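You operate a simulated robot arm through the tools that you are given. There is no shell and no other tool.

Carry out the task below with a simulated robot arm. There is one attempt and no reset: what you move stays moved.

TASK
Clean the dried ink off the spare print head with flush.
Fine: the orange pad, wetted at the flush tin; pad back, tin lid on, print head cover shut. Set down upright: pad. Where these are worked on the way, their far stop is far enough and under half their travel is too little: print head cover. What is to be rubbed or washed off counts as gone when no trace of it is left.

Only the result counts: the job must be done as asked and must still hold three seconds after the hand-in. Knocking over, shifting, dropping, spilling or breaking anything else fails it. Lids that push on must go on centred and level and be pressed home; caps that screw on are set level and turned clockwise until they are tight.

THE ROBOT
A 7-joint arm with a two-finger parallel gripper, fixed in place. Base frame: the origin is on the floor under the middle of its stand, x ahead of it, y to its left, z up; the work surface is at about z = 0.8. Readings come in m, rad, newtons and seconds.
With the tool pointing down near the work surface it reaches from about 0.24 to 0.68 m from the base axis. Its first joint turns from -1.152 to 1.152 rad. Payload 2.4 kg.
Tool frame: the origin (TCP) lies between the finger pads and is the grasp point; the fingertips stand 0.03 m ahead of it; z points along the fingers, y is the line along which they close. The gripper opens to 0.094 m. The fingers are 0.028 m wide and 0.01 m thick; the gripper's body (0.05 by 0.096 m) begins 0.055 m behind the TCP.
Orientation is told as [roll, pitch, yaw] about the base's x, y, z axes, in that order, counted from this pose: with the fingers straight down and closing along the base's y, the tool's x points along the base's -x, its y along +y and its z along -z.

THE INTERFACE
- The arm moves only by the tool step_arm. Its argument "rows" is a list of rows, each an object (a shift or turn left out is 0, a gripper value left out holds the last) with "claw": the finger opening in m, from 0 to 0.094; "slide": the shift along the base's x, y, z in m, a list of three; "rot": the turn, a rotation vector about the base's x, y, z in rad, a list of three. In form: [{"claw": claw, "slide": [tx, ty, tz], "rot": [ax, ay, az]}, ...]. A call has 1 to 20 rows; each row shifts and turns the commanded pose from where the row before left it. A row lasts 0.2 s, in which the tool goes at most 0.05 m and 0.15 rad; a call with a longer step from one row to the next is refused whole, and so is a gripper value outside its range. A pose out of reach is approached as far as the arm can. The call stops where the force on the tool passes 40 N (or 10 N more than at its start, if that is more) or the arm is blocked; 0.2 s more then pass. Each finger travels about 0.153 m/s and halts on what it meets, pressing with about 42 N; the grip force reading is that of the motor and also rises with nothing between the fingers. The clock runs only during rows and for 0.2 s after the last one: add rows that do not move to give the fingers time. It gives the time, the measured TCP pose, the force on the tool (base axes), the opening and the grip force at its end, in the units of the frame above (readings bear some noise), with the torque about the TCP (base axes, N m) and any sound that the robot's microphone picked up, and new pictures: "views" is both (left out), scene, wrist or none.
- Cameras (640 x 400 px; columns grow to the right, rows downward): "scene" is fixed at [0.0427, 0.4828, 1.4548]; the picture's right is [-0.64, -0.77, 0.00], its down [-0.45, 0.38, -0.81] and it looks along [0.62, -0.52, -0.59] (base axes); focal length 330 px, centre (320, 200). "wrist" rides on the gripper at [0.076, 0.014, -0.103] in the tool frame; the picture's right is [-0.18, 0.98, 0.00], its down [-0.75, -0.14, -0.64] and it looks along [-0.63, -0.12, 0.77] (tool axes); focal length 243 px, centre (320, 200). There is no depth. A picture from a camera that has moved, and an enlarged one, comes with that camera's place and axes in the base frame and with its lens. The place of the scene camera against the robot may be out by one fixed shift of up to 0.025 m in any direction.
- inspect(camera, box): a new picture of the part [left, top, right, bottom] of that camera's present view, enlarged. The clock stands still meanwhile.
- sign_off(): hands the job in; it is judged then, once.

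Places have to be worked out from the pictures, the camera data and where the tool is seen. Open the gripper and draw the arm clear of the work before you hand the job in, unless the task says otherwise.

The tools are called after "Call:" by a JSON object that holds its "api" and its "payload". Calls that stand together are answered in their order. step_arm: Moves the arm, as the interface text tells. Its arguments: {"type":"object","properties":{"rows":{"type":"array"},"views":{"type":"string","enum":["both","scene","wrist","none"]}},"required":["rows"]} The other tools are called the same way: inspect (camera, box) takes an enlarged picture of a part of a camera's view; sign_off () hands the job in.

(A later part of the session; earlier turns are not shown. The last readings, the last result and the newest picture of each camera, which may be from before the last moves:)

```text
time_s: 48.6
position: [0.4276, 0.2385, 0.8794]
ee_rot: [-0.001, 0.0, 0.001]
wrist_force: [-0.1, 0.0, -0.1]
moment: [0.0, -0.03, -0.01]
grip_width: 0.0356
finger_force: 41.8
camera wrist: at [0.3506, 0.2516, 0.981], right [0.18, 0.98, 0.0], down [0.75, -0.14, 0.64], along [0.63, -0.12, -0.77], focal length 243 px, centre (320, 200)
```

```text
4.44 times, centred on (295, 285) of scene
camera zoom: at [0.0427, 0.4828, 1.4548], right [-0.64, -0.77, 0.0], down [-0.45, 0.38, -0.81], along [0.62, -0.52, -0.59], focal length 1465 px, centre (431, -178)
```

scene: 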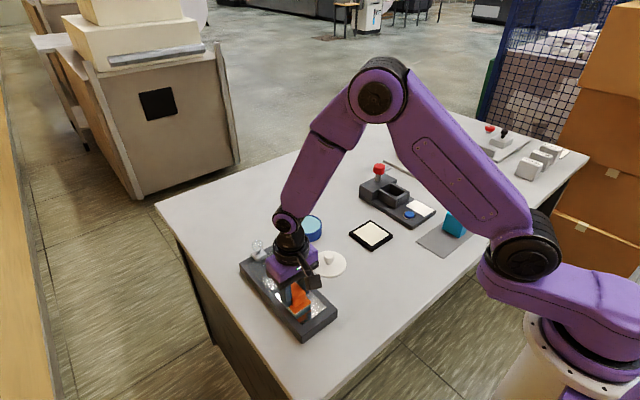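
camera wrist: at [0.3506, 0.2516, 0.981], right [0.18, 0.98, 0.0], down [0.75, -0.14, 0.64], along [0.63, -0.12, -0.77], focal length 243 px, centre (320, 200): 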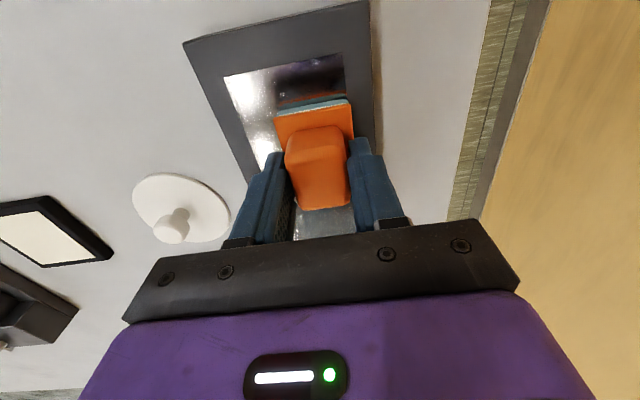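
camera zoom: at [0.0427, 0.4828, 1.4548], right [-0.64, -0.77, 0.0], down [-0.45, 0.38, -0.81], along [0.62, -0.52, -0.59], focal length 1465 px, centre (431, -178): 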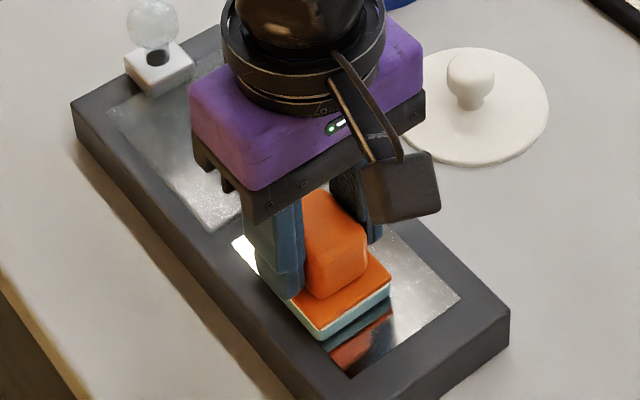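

The visible part of the plate looks clean; the force has dropped to zero at the last pass. I'll lift and move aside to inspect the plate.

Call:
{"api": "step_arm", "payload": {"rows": [{"slide": [0, 0, 0.02]}, {"slide": [0, 0, 0.04]}, {"slide": [0, -0.03, 0.02]}, {"slide": [0, -0.04, 0]}, {"slide": [0, -0.04, 0]}, {}]}}

Call:
{"api": "inspect", "payload": {"camera": "scene", "box": [260, 265, 350, 345]}}

Call:
{"api": "inspect", "payload": {"camera": "wrist", "box": [340, 20, 520, 200]}}

```text
time_s: 50.0
position: [0.4264, 0.1277, 0.9595]
ee_rot: [0.001, 0.0, 0.001]
wrist_force: [-0.1, -1.2, -1.1]
moment: [0.0, 0.02, 0.0]
grip_width: 0.0355
finger_force: 42.1
camera wrist: at [0.3505, 0.1422, 1.0621], right [0.18, 0.98, 0.0], down [0.75, -0.14, 0.64], along [0.63, -0.12, -0.77], focal length 243 px, centre (320, 200)
```

scene: 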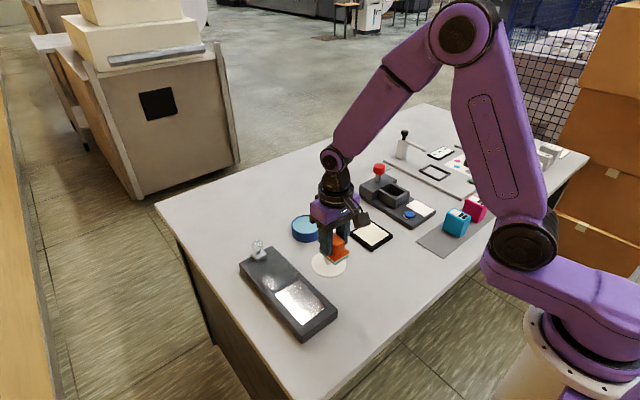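
wrist: 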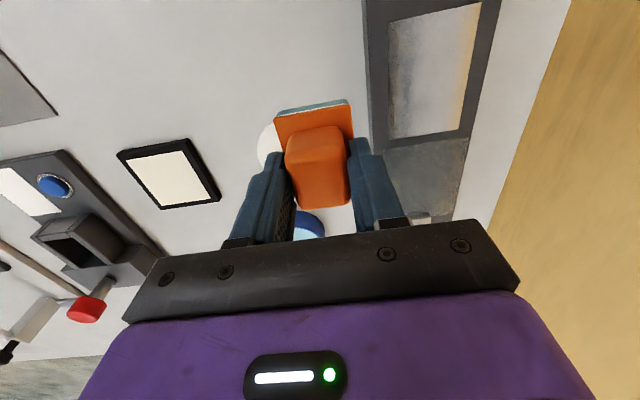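

```text
5.00 times, centred on (305, 305) of scene
camera zoom: at [0.0427, 0.4828, 1.4548], right [-0.64, -0.77, 0.0], down [-0.45, 0.38, -0.81], along [0.62, -0.52, -0.59], focal length 1648 px, centre (395, -325)
```

zoom: 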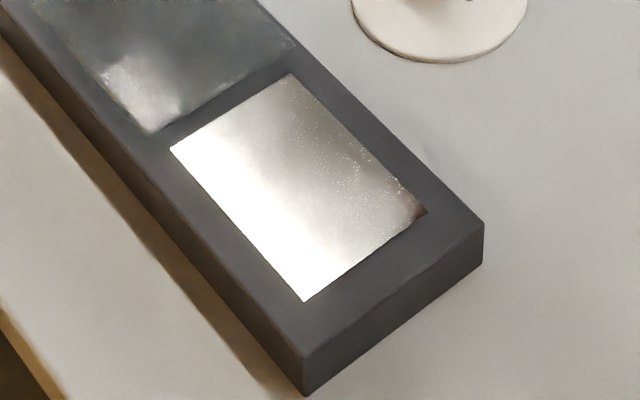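

```text
2.22 times, centred on (430, 110) of wrist
camera zoom: at [0.3505, 0.1422, 1.0621], right [0.18, 0.98, 0.0], down [0.75, -0.14, 0.64], along [0.63, -0.12, -0.77], focal length 539 px, centre (76, 400)
```

zoom: 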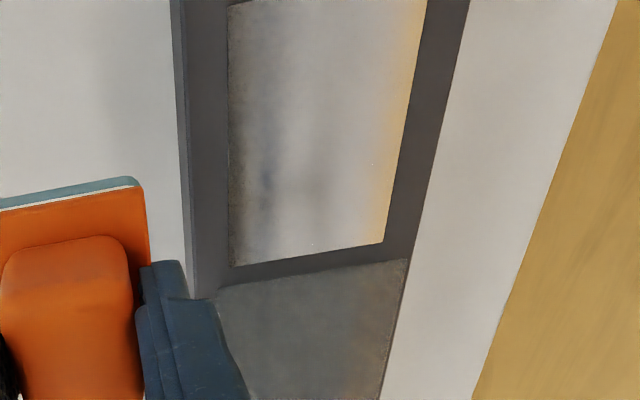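

The pink stain is gone to the eye; a brownish patch at one corner may be a reflection of the hand. I'll shift the hand to see whether those shades move with it.

Call:
{"api": "step_arm", "payload": {"rows": [{"slide": [-0.03, -0.03, 0]}, {"slide": [-0.03, -0.03, 0]}, {}]}}

Call:
{"api": "inspect", "payload": {"camera": "scene", "box": [260, 265, 350, 345]}}

Call:
{"api": "inspect", "payload": {"camera": "wrist", "box": [400, 60, 560, 220]}}

```text
time_s: 50.8
position: [0.3654, 0.0679, 0.9586]
ee_rot: [-0.002, -0.002, 0.0]
wrist_force: [-0.1, -0.4, -0.2]
moment: [0.03, 0.0, 0.04]
grip_width: 0.0353
finger_force: 42.5
camera wrist: at [0.2895, 0.0828, 1.0612], right [0.18, 0.98, 0.0], down [0.75, -0.14, 0.64], along [0.63, -0.12, -0.77], focal length 243 px, centre (320, 200)
```

scene: 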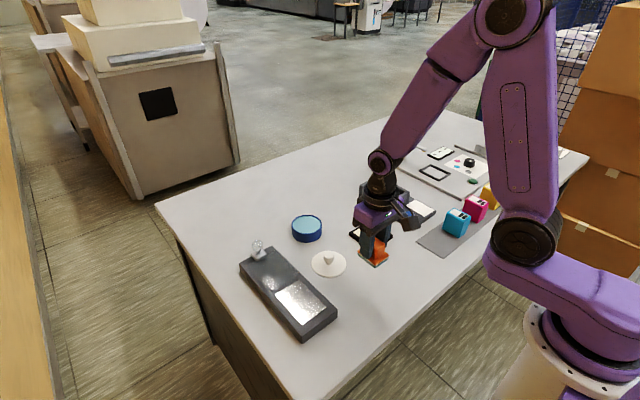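
wrist: 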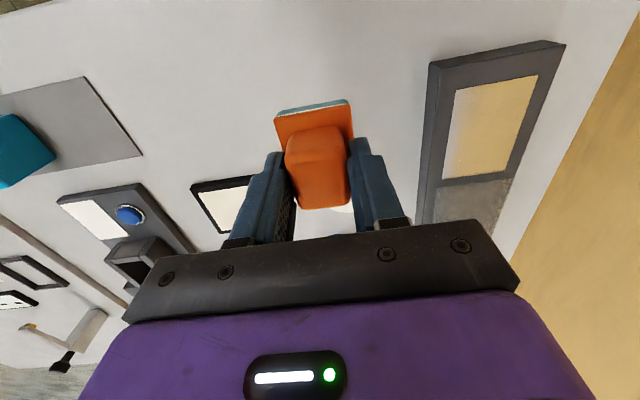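

```text
5.00 times, centred on (305, 305) of scene
camera zoom: at [0.0427, 0.4828, 1.4548], right [-0.64, -0.77, 0.0], down [-0.45, 0.38, -0.81], along [0.62, -0.52, -0.59], focal length 1648 px, centre (395, -325)
```

zoom: 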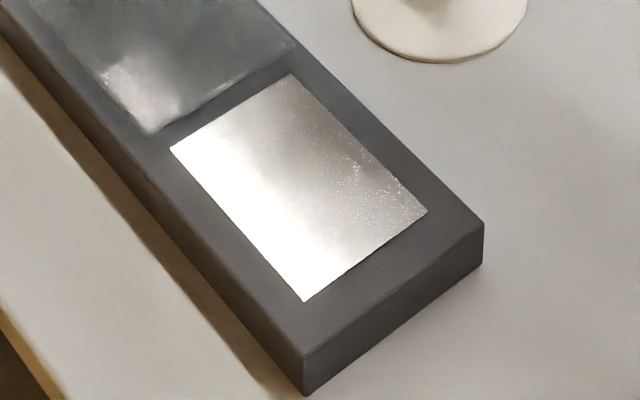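

```text
2.50 times, centred on (480, 140) of wrist
camera zoom: at [0.2895, 0.0828, 1.0612], right [0.18, 0.98, 0.0], down [0.75, -0.14, 0.64], along [0.63, -0.12, -0.77], focal length 606 px, centre (-80, 350)
```

zoom: 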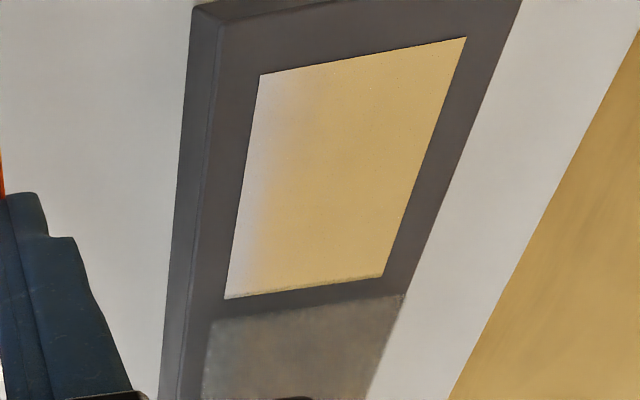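

The brown patch moved away, so it was a reflection. Zooming in more for any faint trace.

Call:
{"api": "inspect", "payload": {"camera": "scene", "box": [280, 276, 325, 328]}}

Call:
{"api": "inspect", "payload": {"camera": "wrist", "box": [430, 65, 550, 190]}}

```text
7.69 times, centred on (302, 302) of scene
camera zoom: at [0.0427, 0.4828, 1.4548], right [-0.64, -0.77, 0.0], down [-0.45, 0.38, -0.81], along [0.62, -0.52, -0.59], focal length 2536 px, centre (455, -585)
```

zoom: 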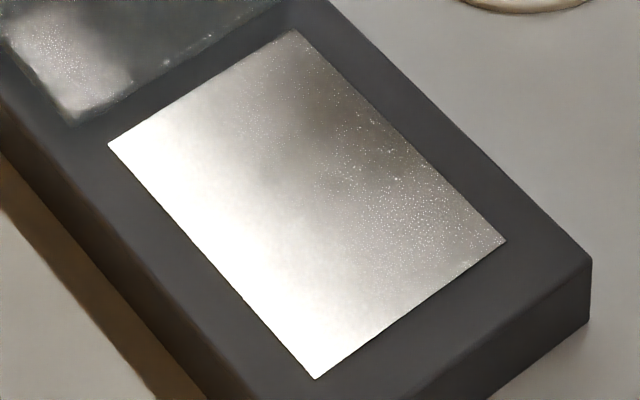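

```text
3.20 times, centred on (490, 128) of wrist
camera zoom: at [0.2895, 0.0828, 1.0612], right [0.18, 0.98, 0.0], down [0.75, -0.14, 0.64], along [0.63, -0.12, -0.77], focal length 776 px, centre (-224, 432)
```

zoom: 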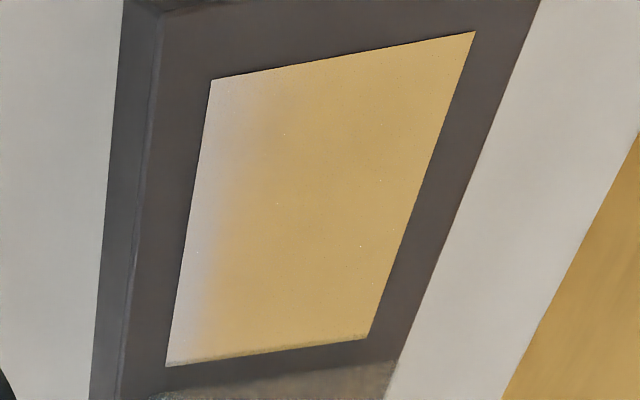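

Both views show a uniform plate. To be safe (the last +y pass had little pressure), I'll make one more wet pass with steady pressure: back above the plate centre, then down to contact.

Call:
{"api": "step_arm", "payload": {"rows": [{"slide": [0.015, 0.04, 0]}, {"slide": [0.015, 0.04, 0]}, {"slide": [0.015, 0.04, 0]}, {"slide": [0.015, 0.039, 0]}, {"slide": [0, 0, -0.03]}, {"slide": [0, 0, -0.03]}, {"slide": [0, 0, -0.015]}, {"slide": [0, 0, -0.004]}, {}], "views": "scene"}}

```text
time_s: 52.8
position: [0.4264, 0.2271, 0.8781]
ee_rot: [0.001, -0.001, -0.001]
wrist_force: [0.2, -0.1, -0.7]
moment: [0.0, -0.03, 0.03]
grip_width: 0.0354
finger_force: 42.4
```

scene: 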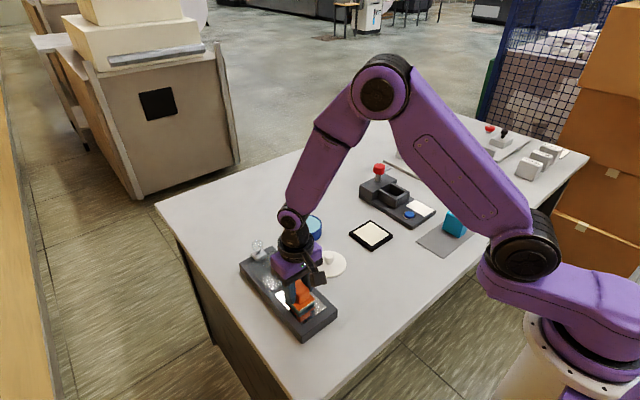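

Not quite touching. Lowering ~1.2 mm more to press.

Call:
{"api": "step_arm", "payload": {"rows": [{"slide": [0, 0, -0.0008]}, {"slide": [0, 0, -0.0005]}, {}], "views": "none"}}

```text
time_s: 53.6
position: [0.4263, 0.2262, 0.8787]
ee_rot: [0.001, 0.0, -0.001]
wrist_force: [-0.2, -0.5, -0.3]
moment: [0.0, 0.03, 0.0]
grip_width: 0.0355
finger_force: 42.1
```

Call:
{"api": "step_arm", "payload": {"rows": [{"slide": [0, 0, -0.0006]}, {}], "views": "none"}}

```text
time_s: 54.2
position: [0.4269, 0.2266, 0.8779]
ee_rot: [0.0, 0.002, 0.001]
wrist_force: [-2.4, -0.6, 4.8]
moment: [-0.06, 0.01, -0.01]
grip_width: 0.0353
finger_force: 42.3
```

Light contact. Pressing slightly more and repeating the raster.

Call:
{"api": "step_arm", "payload": {"rows": [{"slide": [0, -0.006, -0.0004]}, {"slide": [0, -0.006, 0]}, {"slide": [-0.012, 0, 0]}, {"slide": [-0.012, 0, 0]}, {"slide": [0.0115, 0, 0]}, {"slide": [0.0115, 0, 0]}, {"slide": [0.0115, 0, 0]}, {"slide": [0.0115, 0, 0]}, {"slide": [0, 0.012, 0]}, {"slide": [-0.0115, 0, 0]}, {"slide": [-0.0115, 0, 0]}, {"slide": [-0.0115, 0, 0]}, {"slide": [-0.0115, 0, 0]}, {}], "views": "none"}}

```text
time_s: 57.2
position: [0.4031, 0.2262, 0.8774]
ee_rot: [0.001, 0.002, 0.002]
wrist_force: [4.0, -0.3, 7.9]
moment: [0.06, -0.3, -0.07]
grip_width: 0.0354
finger_force: 42.0
```

Pressure holds (~8 N). Now the +y lane with a touch more pressure, then back to centre.

Call:
{"api": "step_arm", "payload": {"rows": [{"slide": [0, 0.006, -0.0002]}, {"slide": [0, 0.006, -0.0002]}, {"slide": [0.0115, 0, 0]}, {"slide": [0.0115, 0, 0]}, {"slide": [0.0115, 0, 0]}, {"slide": [0.0115, 0, 0]}, {"slide": [-0.0115, 0, 0]}, {"slide": [-0.0115, 0, 0]}, {"slide": [-0.0115, 0, 0]}, {"slide": [-0.0115, 0, 0]}, {"slide": [0.012, 0, 0]}, {"slide": [0.012, 0, 0]}, {}], "views": "none"}}

```text
time_s: 60.0
position: [0.4267, 0.2397, 0.8766]
ee_rot: [0.0, 0.0, -0.001]
wrist_force: [-1.4, 0.2, 4.2]
moment: [0.01, -0.08, 0.02]
grip_width: 0.0355
finger_force: 41.9
```

Contact was maintained. I'll lift and carry the pad back to its original spot (inverse of the recorded displacement), inspecting the plate on the way.

Call:
{"api": "step_arm", "payload": {"rows": [{"slide": [0, 0, 0.02]}, {"slide": [0, 0, 0.04]}, {"slide": [0, 0, 0.02]}, {"slide": [-0.0134, -0.0384, 0]}, {"slide": [-0.0134, -0.0384, 0]}, {"slide": [-0.0134, -0.0384, 0]}, {"slide": [-0.0134, -0.0383, 0]}, {"slide": [-0.0134, -0.0383, 0]}, {}]}}

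Call:
{"api": "inspect", "payload": {"camera": "scene", "box": [260, 265, 350, 345]}}

Call:
{"api": "inspect", "payload": {"camera": "wrist", "box": [430, 40, 590, 200]}}

Call:
{"api": "inspect", "payload": {"camera": "scene", "box": [335, 210, 415, 285]}}

```text
time_s: 62.0
position: [0.3605, 0.0447, 0.9578]
ee_rot: [0.0, 0.001, 0.001]
wrist_force: [-0.2, 0.3, -0.6]
moment: [-0.01, 0.0, 0.02]
grip_width: 0.0356
finger_force: 42.0
camera wrist: at [0.2844, 0.06, 1.0599], right [0.18, 0.98, 0.0], down [0.75, -0.14, 0.64], along [0.63, -0.12, -0.77], focal length 243 px, centre (320, 200)
```

scene: 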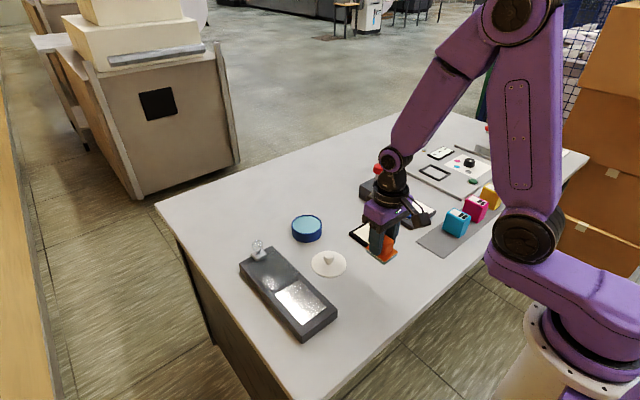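
wrist: 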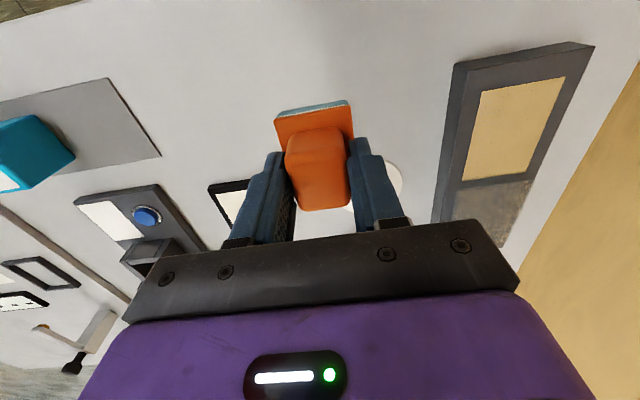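

```text
5.00 times, centred on (305, 305) of scene
camera zoom: at [0.0427, 0.4828, 1.4548], right [-0.64, -0.77, 0.0], down [-0.45, 0.38, -0.81], along [0.62, -0.52, -0.59], focal length 1648 px, centre (395, -325)
```

zoom: 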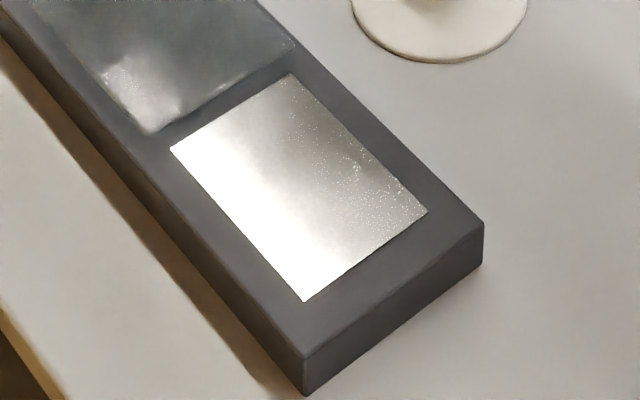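

```text
2.50 times, centred on (510, 120) of wrist
camera zoom: at [0.2844, 0.06, 1.0599], right [0.18, 0.98, 0.0], down [0.75, -0.14, 0.64], along [0.63, -0.12, -0.77], focal length 606 px, centre (-155, 400)
```

zoom: 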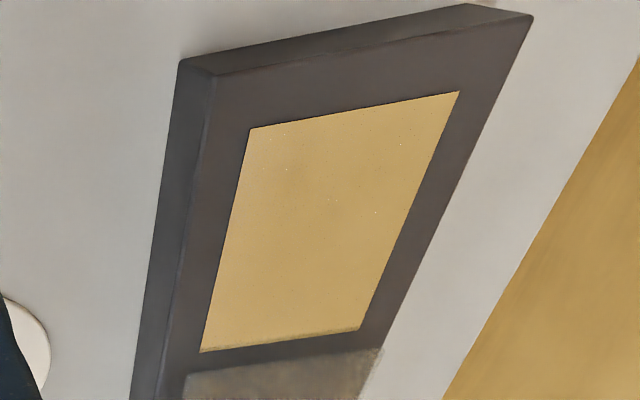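

```text
5.33 times, centred on (375, 248) of scene
camera zoom: at [0.0427, 0.4828, 1.4548], right [-0.64, -0.77, 0.0], down [-0.45, 0.38, -0.81], along [0.62, -0.52, -0.59], focal length 1758 px, centre (27, -53)
```

zoom: 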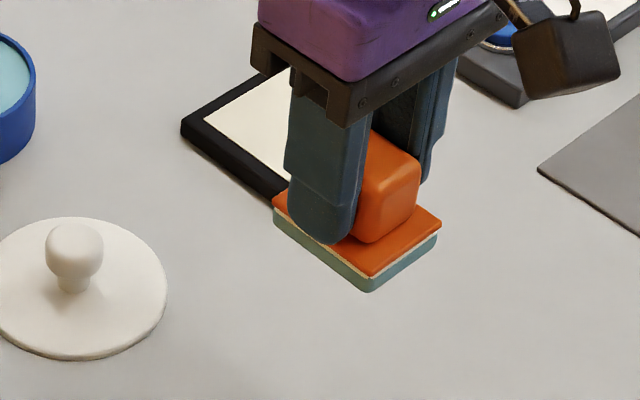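

The plate is uniformly clean. The pad is above its original place; lowering it.

Call:
{"api": "step_arm", "payload": {"rows": [{"slide": [0, 0, -0.035]}, {"slide": [0, 0, -0.035]}, {"slide": [0, 0, -0.025]}, {"slide": [0, 0, -0.007]}, {}], "views": "none"}}

Call:
{"api": "inspect", "payload": {"camera": "scene", "box": [335, 230, 415, 305]}}

```text
time_s: 63.2
position: [0.3597, 0.045, 0.8558]
ee_rot: [-0.001, -0.001, 0.001]
wrist_force: [-0.1, 1.5, -0.7]
moment: [-0.02, -0.03, 0.02]
grip_width: 0.0356
finger_force: 41.9
```

```text
5.33 times, centred on (375, 268) of scene
camera zoom: at [0.0427, 0.4828, 1.4548], right [-0.64, -0.77, 0.0], down [-0.45, 0.38, -0.81], along [0.62, -0.52, -0.59], focal length 1758 px, centre (27, -160)
```

zoom: 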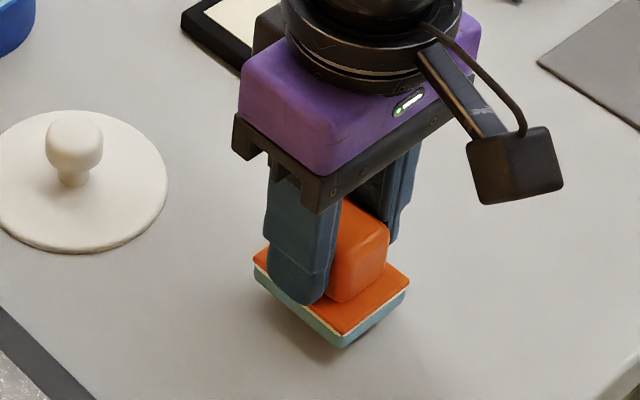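

D z≈+5 mm to the table. Stepping down until a light touch.

Call:
{"api": "step_arm", "payload": {"rows": [{"slide": [0, 0, -0.003]}, {"slide": [0, 0, -0.0015]}, {}], "views": "none"}}

```text
time_s: 64.0
position: [0.3598, 0.0458, 0.8496]
ee_rot: [0.001, 0.0, -0.001]
wrist_force: [0.4, -0.1, -0.5]
moment: [0.02, -0.03, -0.01]
grip_width: 0.0354
finger_force: 41.8
```

Call:
{"api": "step_arm", "payload": {"rows": [{"slide": [0, 0, -0.0008]}, {}], "views": "none"}}

```text
time_s: 64.6
position: [0.3613, 0.0467, 0.8492]
ee_rot: [0.0, 0.0, 0.0]
wrist_force: [-0.4, 1.1, -0.8]
moment: [-0.01, 0.01, -0.01]
grip_width: 0.0359
finger_force: 42.0
```

Call:
{"api": "step_arm", "payload": {"rows": [{"slide": [0, 0, -0.0007]}, {}], "views": "none"}}

```text
time_s: 65.2
position: [0.3607, 0.0454, 0.8492]
ee_rot: [0.0, -0.001, 0.001]
wrist_force: [0.5, 0.7, -1.5]
moment: [-0.01, -0.04, 0.01]
grip_width: 0.0357
finger_force: 41.6
```

Call:
{"api": "step_arm", "payload": {"rows": [{"slide": [0, 0, -0.0007]}, {}], "views": "none"}}

Call:
{"api": "inspect", "payload": {"camera": "scene", "box": [345, 255, 405, 305]}}

```text
time_s: 65.8
position: [0.3604, 0.0465, 0.8484]
ee_rot: [0.001, 0.0, 0.0]
wrist_force: [-0.3, -0.1, -0.4]
moment: [0.01, 0.0, 0.0]
grip_width: 0.0354
finger_force: 42.6
```

```text
8.00 times, centred on (375, 280) of scene
camera zoom: at [0.0427, 0.4828, 1.4548], right [-0.64, -0.77, 0.0], down [-0.45, 0.38, -0.81], along [0.62, -0.52, -0.59], focal length 2637 px, centre (-120, -440)
```

zoom: 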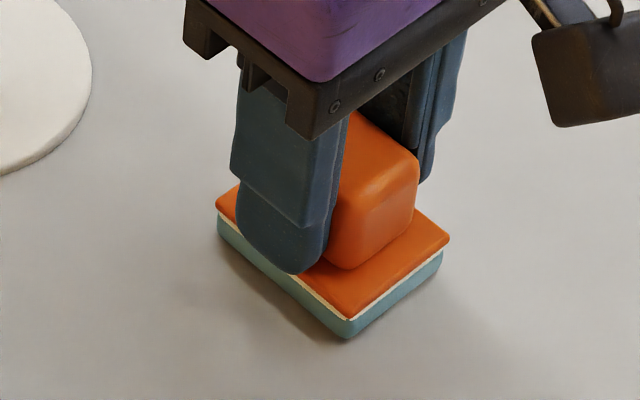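

Still no contact force. A few more half-millimetre steps.

Call:
{"api": "step_arm", "payload": {"rows": [{"slide": [0, 0, -0.0005]}, {"slide": [0, 0, -0.0004]}, {}], "views": "none"}}

```text
time_s: 66.6
position: [0.3597, 0.0475, 0.8485]
ee_rot: [0.0, -0.001, 0.0]
wrist_force: [-0.2, 0.5, -0.3]
moment: [-0.01, -0.01, 0.02]
grip_width: 0.0352
finger_force: 42.2
```

Call:
{"api": "step_arm", "payload": {"rows": [{"slide": [0, 0, -0.0005]}, {"slide": [0, 0, -0.0005]}, {}], "views": "none"}}

```text
time_s: 67.4
position: [0.3608, 0.0462, 0.8473]
ee_rot: [0.001, -0.003, -0.001]
wrist_force: [-0.3, 2.0, 37.1]
moment: [0.06, 0.02, 0.02]
grip_width: 0.0357
finger_force: 42.4
```

Firm contact now. Backing off 0.8 mm to unload, then opening.

Call:
{"api": "step_arm", "payload": {"rows": [{"slide": [0, 0, 0.0008]}, {}, {"claw": 0.042}, {"claw": 0.055}, {"claw": 0.075}, {}, {"slide": [0, 0, 0.02]}, {"slide": [0, 0, 0.04]}, {"slide": [0, 0, 0.04]}, {}]}}

Call:
{"api": "inspect", "payload": {"camera": "scene", "box": [345, 250, 405, 305]}}

Call:
{"api": "inspect", "payload": {"camera": "wrist", "box": [240, 40, 400, 200]}}

```text
time_s: 69.6
position: [0.3589, 0.0453, 0.9459]
ee_rot: [-0.001, 0.0, 0.0]
wrist_force: [0.2, -0.1, -0.1]
moment: [0.02, -0.01, -0.02]
grip_width: 0.075
finger_force: 0.0
camera wrist: at [0.2828, 0.0592, 1.0492], right [0.18, 0.98, 0.0], down [0.75, -0.14, 0.64], along [0.63, -0.12, -0.77], focal length 243 px, centre (320, 200)
```

scene: 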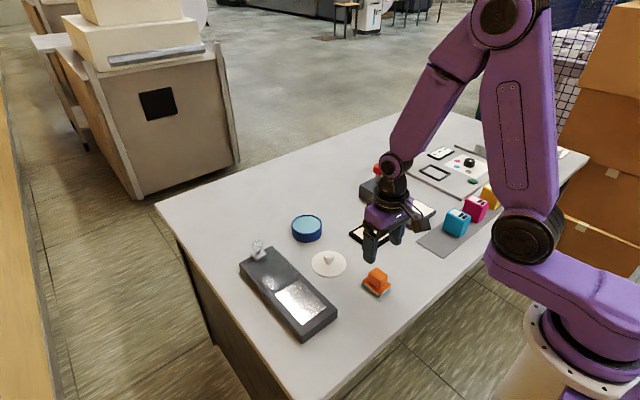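
wrist: 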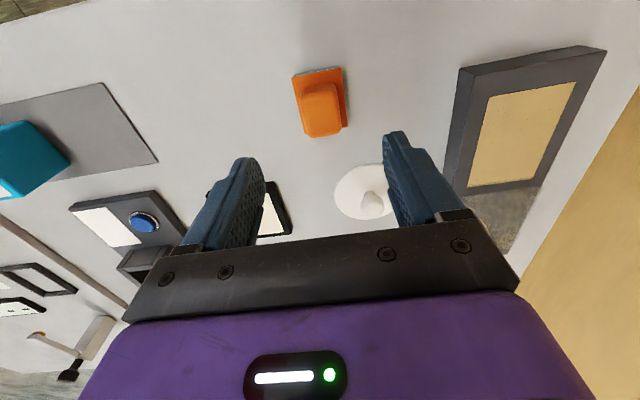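

```text
7.27 times, centred on (375, 278) of scene
camera zoom: at [0.0426, 0.4828, 1.4548], right [-0.64, -0.77, 0.0], down [-0.45, 0.38, -0.81], along [0.62, -0.52, -0.59], focal length 2397 px, centre (-80, -364)
```

zoom: 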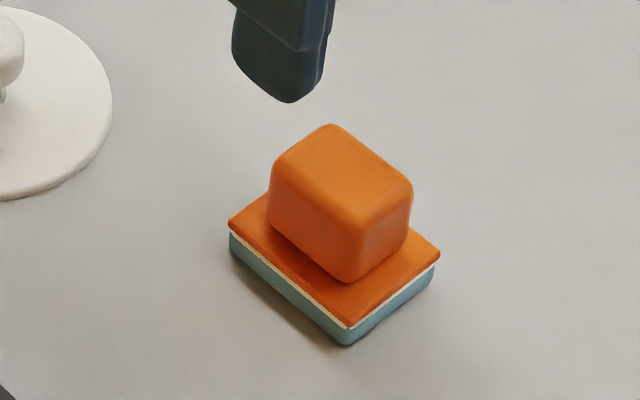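

```text
2.50 times, centred on (320, 120) of wrist
camera zoom: at [0.2828, 0.0592, 1.0492], right [0.18, 0.98, 0.0], down [0.75, -0.14, 0.64], along [0.63, -0.12, -0.77], focal length 606 px, centre (320, 400)
```

zoom: 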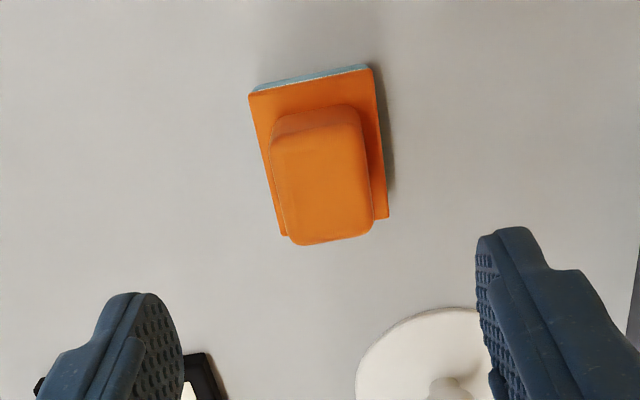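

The pad is back within about a millimetre of its original pose, upright. Now I'll go back to the lid (command offset +0.120, +0.039 from here) and view it from above.

Call:
{"api": "step_arm", "payload": {"rows": [{"slide": [0.04, 0.013, 0]}, {"slide": [0.04, 0.013, 0]}, {"slide": [0.04, 0.013, 0]}, {"slide": [0, 0, -0.03]}, {"slide": [0, 0, -0.03]}, {}]}}

Call:
{"api": "inspect", "payload": {"camera": "wrist", "box": [220, 40, 420, 240]}}

```text
time_s: 71.0
position: [0.4787, 0.0843, 0.8879]
ee_rot: [0.001, 0.0, 0.002]
wrist_force: [0.6, 0.1, -0.4]
moment: [0.0, -0.01, -0.01]
grip_width: 0.0748
finger_force: 0.0
camera wrist: at [0.4027, 0.0987, 0.9905], right [0.18, 0.98, 0.0], down [0.75, -0.14, 0.64], along [0.63, -0.12, -0.77], focal length 243 px, centre (320, 200)
```

scene: 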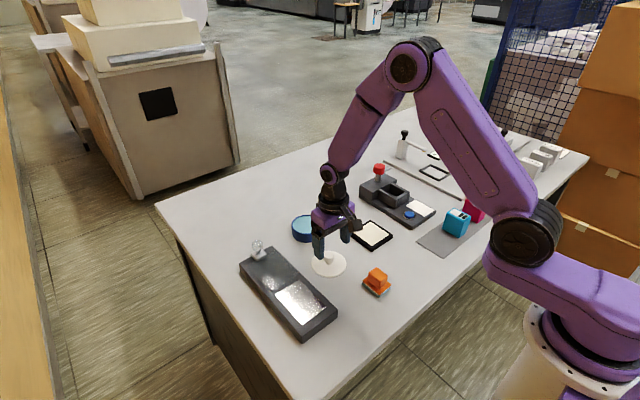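
wrist: 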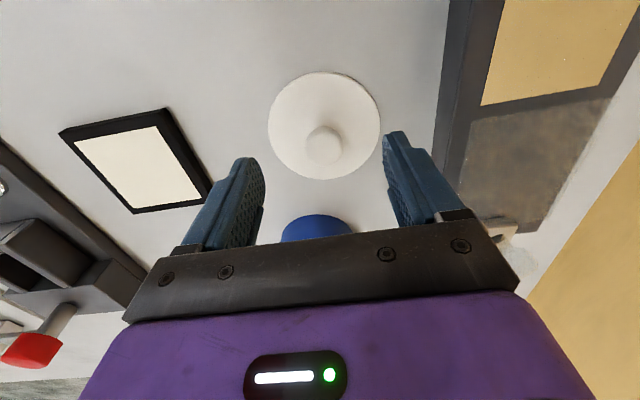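

```text
2.00 times, centred on (320, 140) of wrist
camera zoom: at [0.4027, 0.0987, 0.9905], right [0.18, 0.98, 0.0], down [0.75, -0.14, 0.64], along [0.63, -0.12, -0.77], focal length 485 px, centre (320, 320)
```

zoom: 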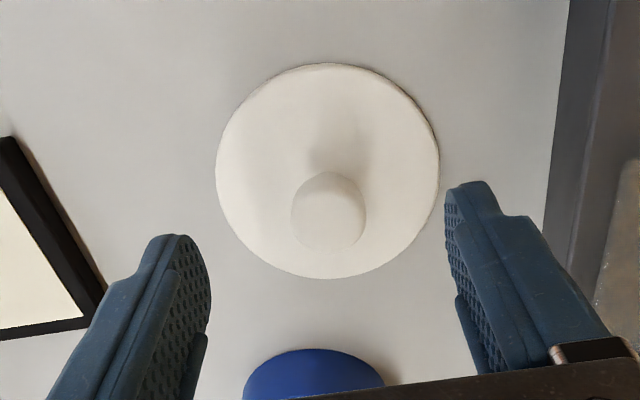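

Knob is centred between the fingers. Descending the remaining 41 mm to the recorded grasp height and closing.

Call:
{"api": "step_arm", "payload": {"rows": [{"slide": [0, 0, -0.025]}, {"slide": [0, 0, -0.014]}, {"slide": [0, 0, -0.002]}, {}, {"claw": 0.05}, {"claw": 0.032}, {"claw": 0.024}, {"claw": 0.015}, {}]}}

Call:
{"api": "inspect", "payload": {"camera": "scene", "box": [290, 220, 370, 290]}}

```text
time_s: 73.0
position: [0.4803, 0.0863, 0.8465]
ee_rot: [0.001, 0.002, 0.0]
wrist_force: [0.4, -0.3, -0.4]
moment: [-0.01, 0.01, 0.02]
grip_width: 0.0262
finger_force: 42.1
camera wrist: at [0.4033, 0.1, 0.9488], right [0.18, 0.98, 0.0], down [0.75, -0.14, 0.64], along [0.63, -0.12, -0.77], focal length 243 px, centre (320, 200)
```

scene: 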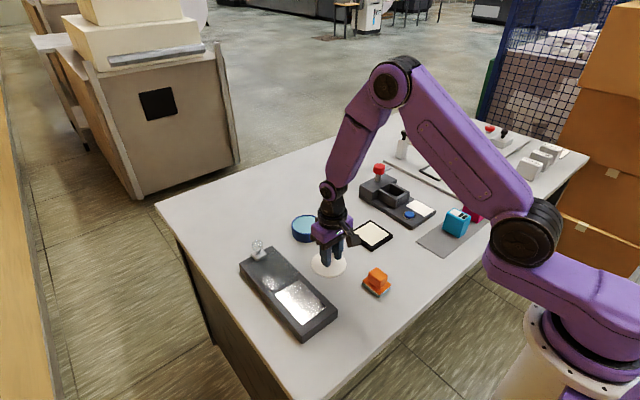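
wrist: 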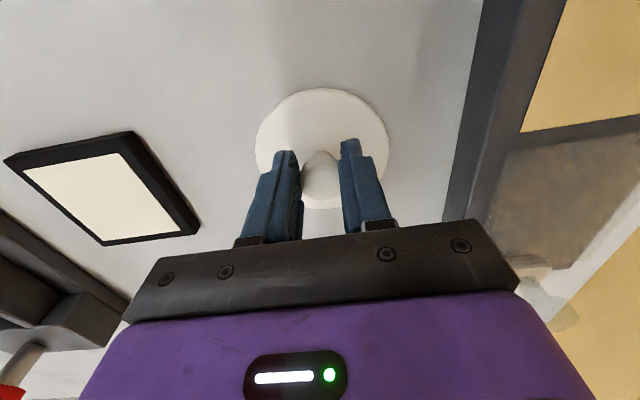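

```text
5.71 times, centred on (330, 255) of scene
camera zoom: at [0.0427, 0.4828, 1.4548], right [-0.64, -0.77, 0.0], down [-0.45, 0.38, -0.81], along [0.62, -0.52, -0.59], focal length 1884 px, centre (263, -114)
```

zoom: 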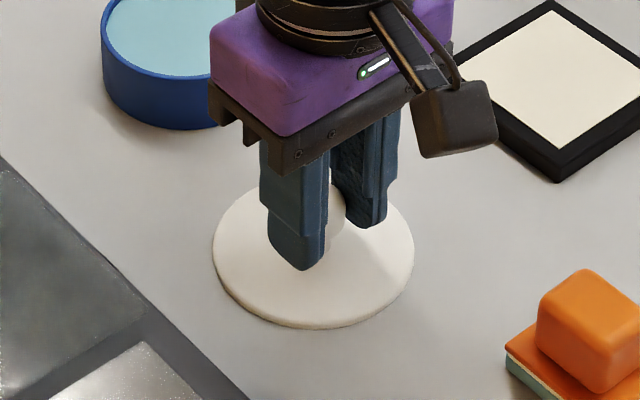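

Lid held. Lifting, then moving over the tin (+0.132, −0.030) and stopping 30 mm above its seat.

Call:
{"api": "step_arm", "payload": {"rows": [{"slide": [0, 0, 0.031]}, {"slide": [0, 0, 0.045]}, {"slide": [0, 0, 0.045]}, {"slide": [0.033, -0.0075, 0]}, {"slide": [0.033, -0.0075, 0]}, {"slide": [0.033, -0.0075, 0]}, {"slide": [0.033, -0.0075, 0]}, {}, {"slide": [0, 0, -0.03]}, {"slide": [0, 0, -0.03]}, {}]}}

Call:
{"api": "inspect", "payload": {"camera": "scene", "box": [270, 180, 350, 250]}}

Call:
{"api": "inspect", "payload": {"camera": "wrist", "box": [220, 40, 420, 240]}}

```text
time_s: 75.4
position: [0.6142, 0.0559, 0.9058]
ee_rot: [0.0, 0.001, -0.001]
wrist_force: [-0.1, 0.3, -0.8]
moment: [0.02, 0.01, 0.01]
grip_width: 0.0263
finger_force: 41.7
camera wrist: at [0.538, 0.0699, 1.0083], right [0.18, 0.98, 0.0], down [0.75, -0.14, 0.64], along [0.63, -0.12, -0.77], focal length 243 px, centre (320, 200)
```

scene: 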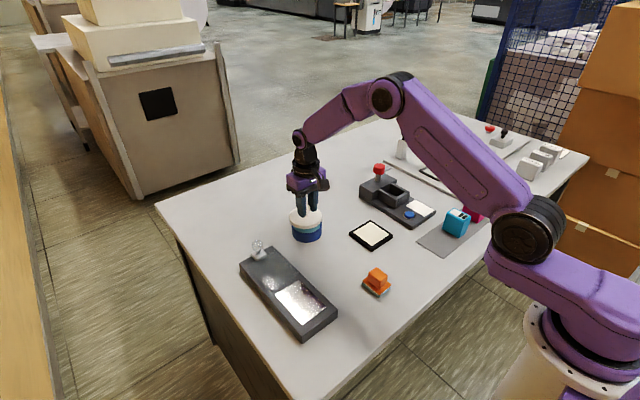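
wrist: 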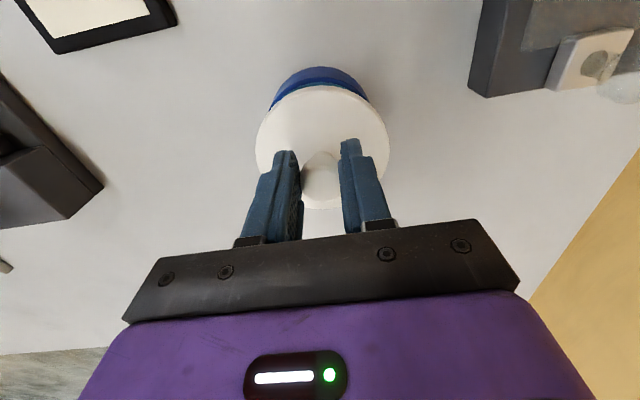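

```text
5.71 times, centred on (310, 215) of scene
camera zoom: at [0.0427, 0.4828, 1.4548], right [-0.64, -0.77, 0.0], down [-0.45, 0.38, -0.81], along [0.62, -0.52, -0.59], focal length 1884 px, centre (377, 114)
```

zoom: 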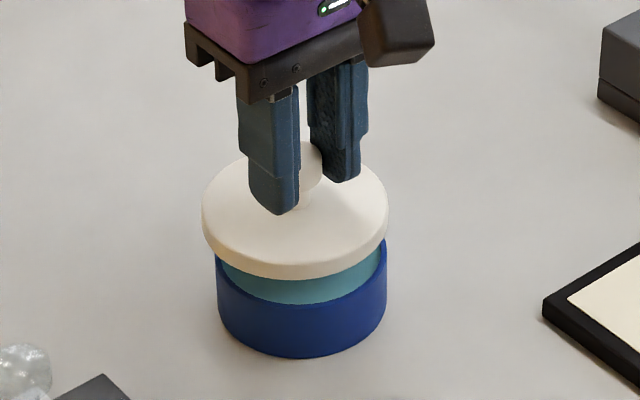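

```text
2.00 times, centred on (320, 140) of wrist
camera zoom: at [0.538, 0.0699, 1.0083], right [0.18, 0.98, 0.0], down [0.75, -0.14, 0.64], along [0.63, -0.12, -0.77], focal length 485 px, centre (320, 320)
```

zoom: 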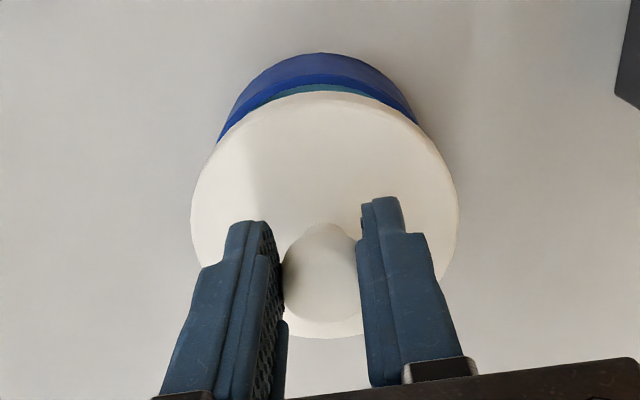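

I want to measure the centring carefully before seating: zooming on the lid and tin edges.

Call:
{"api": "inspect", "payload": {"camera": "wrist", "box": [245, 55, 325, 155]}}

Call:
{"api": "inspect", "payload": {"camera": "wrist", "box": [325, 55, 405, 155]}}

Call:
{"api": "inspect", "payload": {"camera": "scene", "box": [285, 195, 330, 250]}}

```text
4.00 times, centred on (285, 105) of wrist
camera zoom: at [0.538, 0.0699, 1.0083], right [0.18, 0.98, 0.0], down [0.75, -0.14, 0.64], along [0.63, -0.12, -0.77], focal length 970 px, centre (460, 580)
```

zoom: 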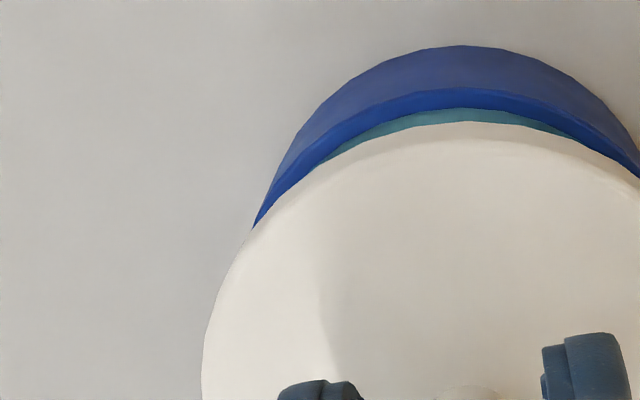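

```text
4.00 times, centred on (365, 105) of wrist
camera zoom: at [0.538, 0.0699, 1.0083], right [0.18, 0.98, 0.0], down [0.75, -0.14, 0.64], along [0.63, -0.12, -0.77], focal length 970 px, centre (140, 580)
```

zoom: 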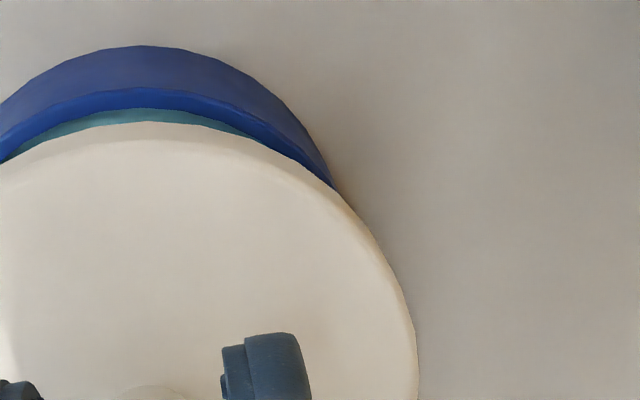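

```text
7.27 times, centred on (308, 222) of scene
camera zoom: at [0.0427, 0.4828, 1.4548], right [-0.64, -0.77, 0.0], down [-0.45, 0.38, -0.81], along [0.62, -0.52, -0.59], focal length 2397 px, centre (411, 36)
```

zoom: 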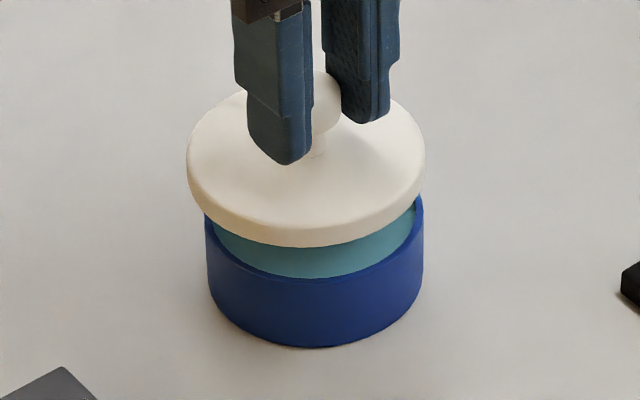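

Comparing with the pictures from before removal, both cameras suggest the lid is about 1.5 mm too far in +x and 1.8 mm in +y. I'll correct that and lower to ~6 mm above the seat, then re-check.

Call:
{"api": "step_arm", "payload": {"rows": [{"slide": [-0.0015, -0.0018, 0]}, {"slide": [0, 0, -0.012]}, {"slide": [0, 0, -0.01]}, {}], "views": "none"}}

Call:
{"api": "inspect", "payload": {"camera": "scene", "box": [270, 180, 350, 250]}}

Call:
{"api": "inspect", "payload": {"camera": "wrist", "box": [220, 40, 420, 240]}}

Call:
{"api": "inspect", "payload": {"camera": "scene", "box": [285, 205, 330, 250]}}

```text
time_s: 76.4
position: [0.6103, 0.0529, 0.8846]
ee_rot: [0.001, -0.001, 0.0]
wrist_force: [0.2, -0.5, -0.6]
moment: [0.03, 0.03, 0.02]
grip_width: 0.0265
finger_force: 41.7
```

```text
5.71 times, centred on (310, 215) of scene
camera zoom: at [0.0427, 0.4828, 1.4548], right [-0.64, -0.77, 0.0], down [-0.45, 0.38, -0.81], along [0.62, -0.52, -0.59], focal length 1884 px, centre (377, 114)
```

zoom: 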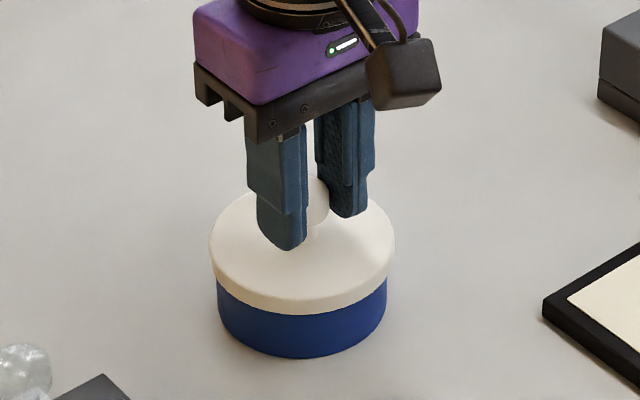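

```text
2.00 times, centred on (320, 140) of wrist
camera zoom: at [0.5352, 0.0683, 0.9874], right [0.18, 0.98, 0.0], down [0.75, -0.14, 0.64], along [0.63, -0.12, -0.77], focal length 485 px, centre (320, 320)
```

zoom: 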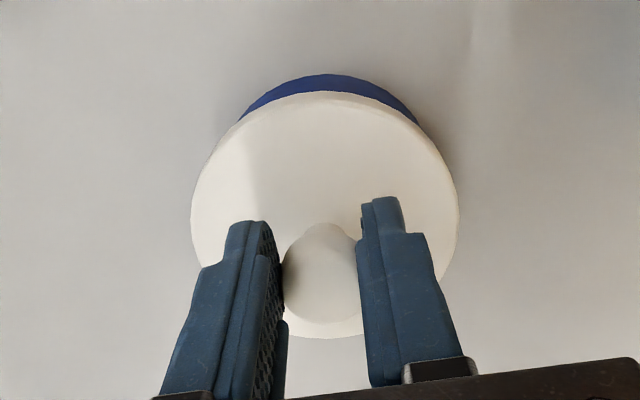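

```text
8.89 times, centred on (308, 228) of scene
camera zoom: at [0.0427, 0.4828, 1.4548], right [-0.64, -0.77, 0.0], down [-0.45, 0.38, -0.81], along [0.62, -0.52, -0.59], focal length 2930 px, centre (431, -44)
```

zoom: 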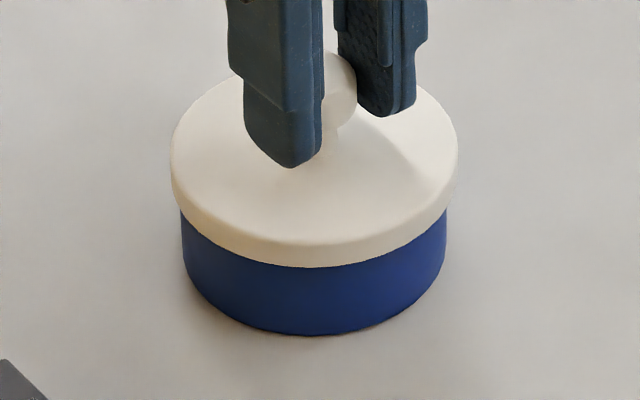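

Now both cues match the pre-removal pictures (scene: lid and tin centres coincide; wrist: same overhang and side offset). Lowering onto the rim gently.

Call:
{"api": "step_arm", "payload": {"rows": [{"slide": [0, 0, -0.004]}, {"slide": [0, 0, -0.002]}, {"slide": [0, 0, -0.001]}, {}], "views": "none"}}

Call:
{"api": "inspect", "payload": {"camera": "scene", "box": [270, 180, 350, 250]}}

```text
time_s: 77.4
position: [0.6101, 0.0537, 0.8794]
ee_rot: [0.0, -0.002, -0.002]
wrist_force: [1.0, -0.4, 1.6]
moment: [0.03, 0.06, 0.02]
grip_width: 0.0268
finger_force: 41.3
```

```text
5.71 times, centred on (310, 215) of scene
camera zoom: at [0.0427, 0.4828, 1.4548], right [-0.64, -0.77, 0.0], down [-0.45, 0.38, -0.81], along [0.62, -0.52, -0.59], focal length 1884 px, centre (377, 114)
```

zoom: 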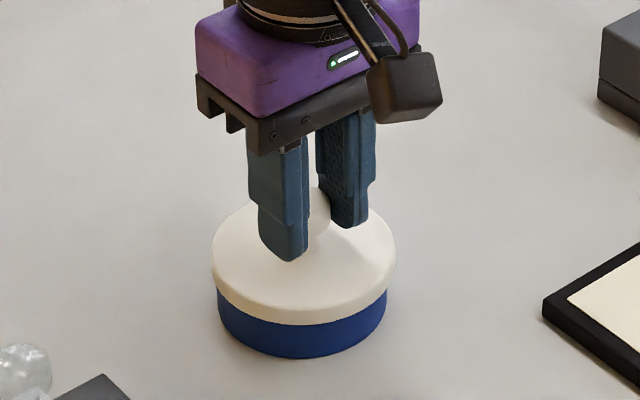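

Lid just touches; its centre appears ~1 mm off to −x/−y versus the reference. I'll lift 2 mm, trim (+0.8, +0.6 mm) and lower again.

Call:
{"api": "step_arm", "payload": {"rows": [{"slide": [0, 0, 0.002]}, {"slide": [0.0008, 0.0006, 0]}, {"slide": [0, 0, -0.002]}, {"slide": [0, 0, -0.0008]}, {}], "views": "none"}}

Call:
{"api": "inspect", "payload": {"camera": "scene", "box": [270, 180, 350, 250]}}

Call:
{"api": "inspect", "payload": {"camera": "wrist", "box": [240, 60, 400, 200]}}

```text
time_s: 78.6
position: [0.6112, 0.0546, 0.8791]
ee_rot: [-0.001, 0.002, 0.001]
wrist_force: [-9.4, 3.6, 11.5]
moment: [0.08, 0.18, -0.03]
grip_width: 0.0267
finger_force: 41.2
heard: snap
```

```text
5.71 times, centred on (310, 215) of scene
camera zoom: at [0.0421, 0.4829, 1.4548], right [-0.64, -0.77, 0.0], down [-0.45, 0.38, -0.81], along [0.62, -0.52, -0.59], focal length 1884 px, centre (377, 114)
```

zoom: 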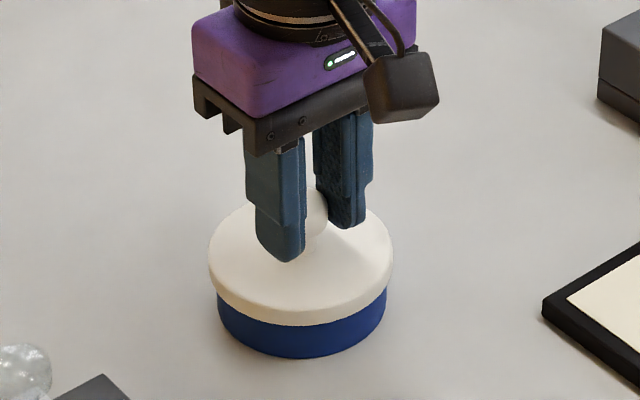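

```text
2.86 times, centred on (320, 130) of wrist
camera zoom: at [0.535, 0.0692, 0.9811], right [0.18, 0.98, 0.0], down [0.75, -0.14, 0.64], along [0.63, -0.12, -0.77], focal length 693 px, centre (320, 400)
```

zoom: 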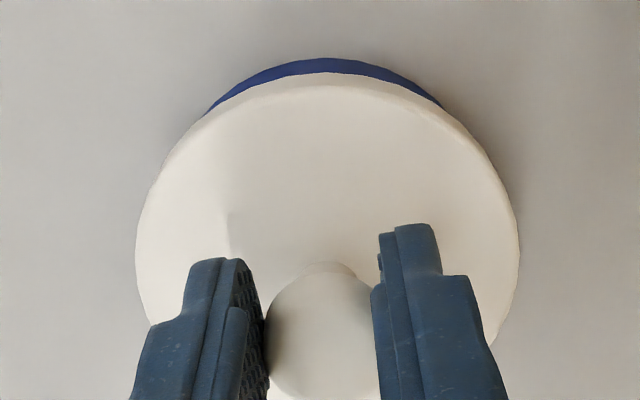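

A snap was heard and the lid's outline now matches the original seated picture exactly. I'll relieve the small sideways load and press straight down to make sure it is home.

Call:
{"api": "step_arm", "payload": {"rows": [{"slide": [-0.0005, 0.0002, 0]}, {}], "views": "none"}}

```text
time_s: 79.2
position: [0.6106, 0.0549, 0.8777]
ee_rot: [0.0, 0.001, -0.001]
wrist_force: [-11.0, 4.6, 17.3]
moment: [0.12, 0.29, 0.07]
grip_width: 0.0266
finger_force: 41.8
```

The sideways reading is just the arm's usual coupling when pressing down. Pressing a little more.

Call:
{"api": "step_arm", "payload": {"rows": [{"slide": [0, 0, -0.0005]}, {}], "views": "none"}}

Call:
{"api": "inspect", "payload": {"camera": "scene", "box": [285, 205, 330, 250]}}

```text
time_s: 79.8
position: [0.6111, 0.0547, 0.8779]
ee_rot: [0.0, -0.002, 0.0]
wrist_force: [-12.0, 5.4, 23.9]
moment: [0.14, 0.19, 0.07]
grip_width: 0.0265
finger_force: 42.6
```

```text
8.89 times, centred on (308, 228) of scene
camera zoom: at [0.0419, 0.4829, 1.4548], right [-0.64, -0.77, 0.0], down [-0.45, 0.38, -0.81], along [0.62, -0.52, -0.59], focal length 2930 px, centre (431, -44)
```

zoom: 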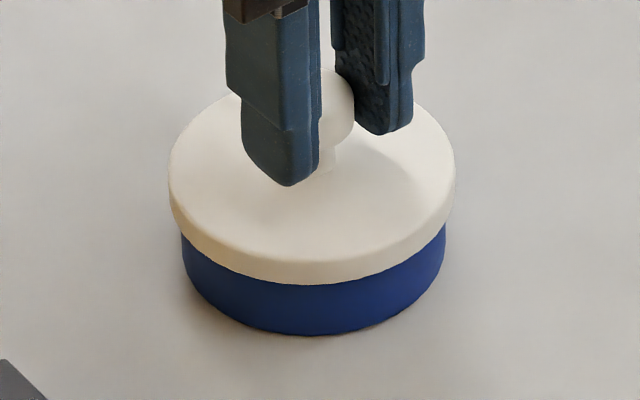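

Pressed to ~24 N, lid level and home. Easing the load before release.

Call:
{"api": "step_arm", "payload": {"rows": [{"slide": [-0.0004, 0.0002, 0.0006]}, {}], "views": "none"}}

```text
time_s: 80.4
position: [0.6114, 0.0556, 0.878]
ee_rot: [-0.001, -0.001, -0.001]
wrist_force: [-8.4, 4.7, 20.9]
moment: [0.11, 0.06, 0.09]
grip_width: 0.0263
finger_force: 41.7
```

Call:
{"api": "step_arm", "payload": {"rows": [{"slide": [-0.0004, 0.0003, 0.0008]}, {}], "views": "none"}}

```text
time_s: 81.0
position: [0.61, 0.055, 0.8788]
ee_rot: [-0.001, -0.002, -0.002]
wrist_force: [2.3, 3.5, 6.8]
moment: [0.05, -0.24, -0.01]
grip_width: 0.0264
finger_force: 42.3
```

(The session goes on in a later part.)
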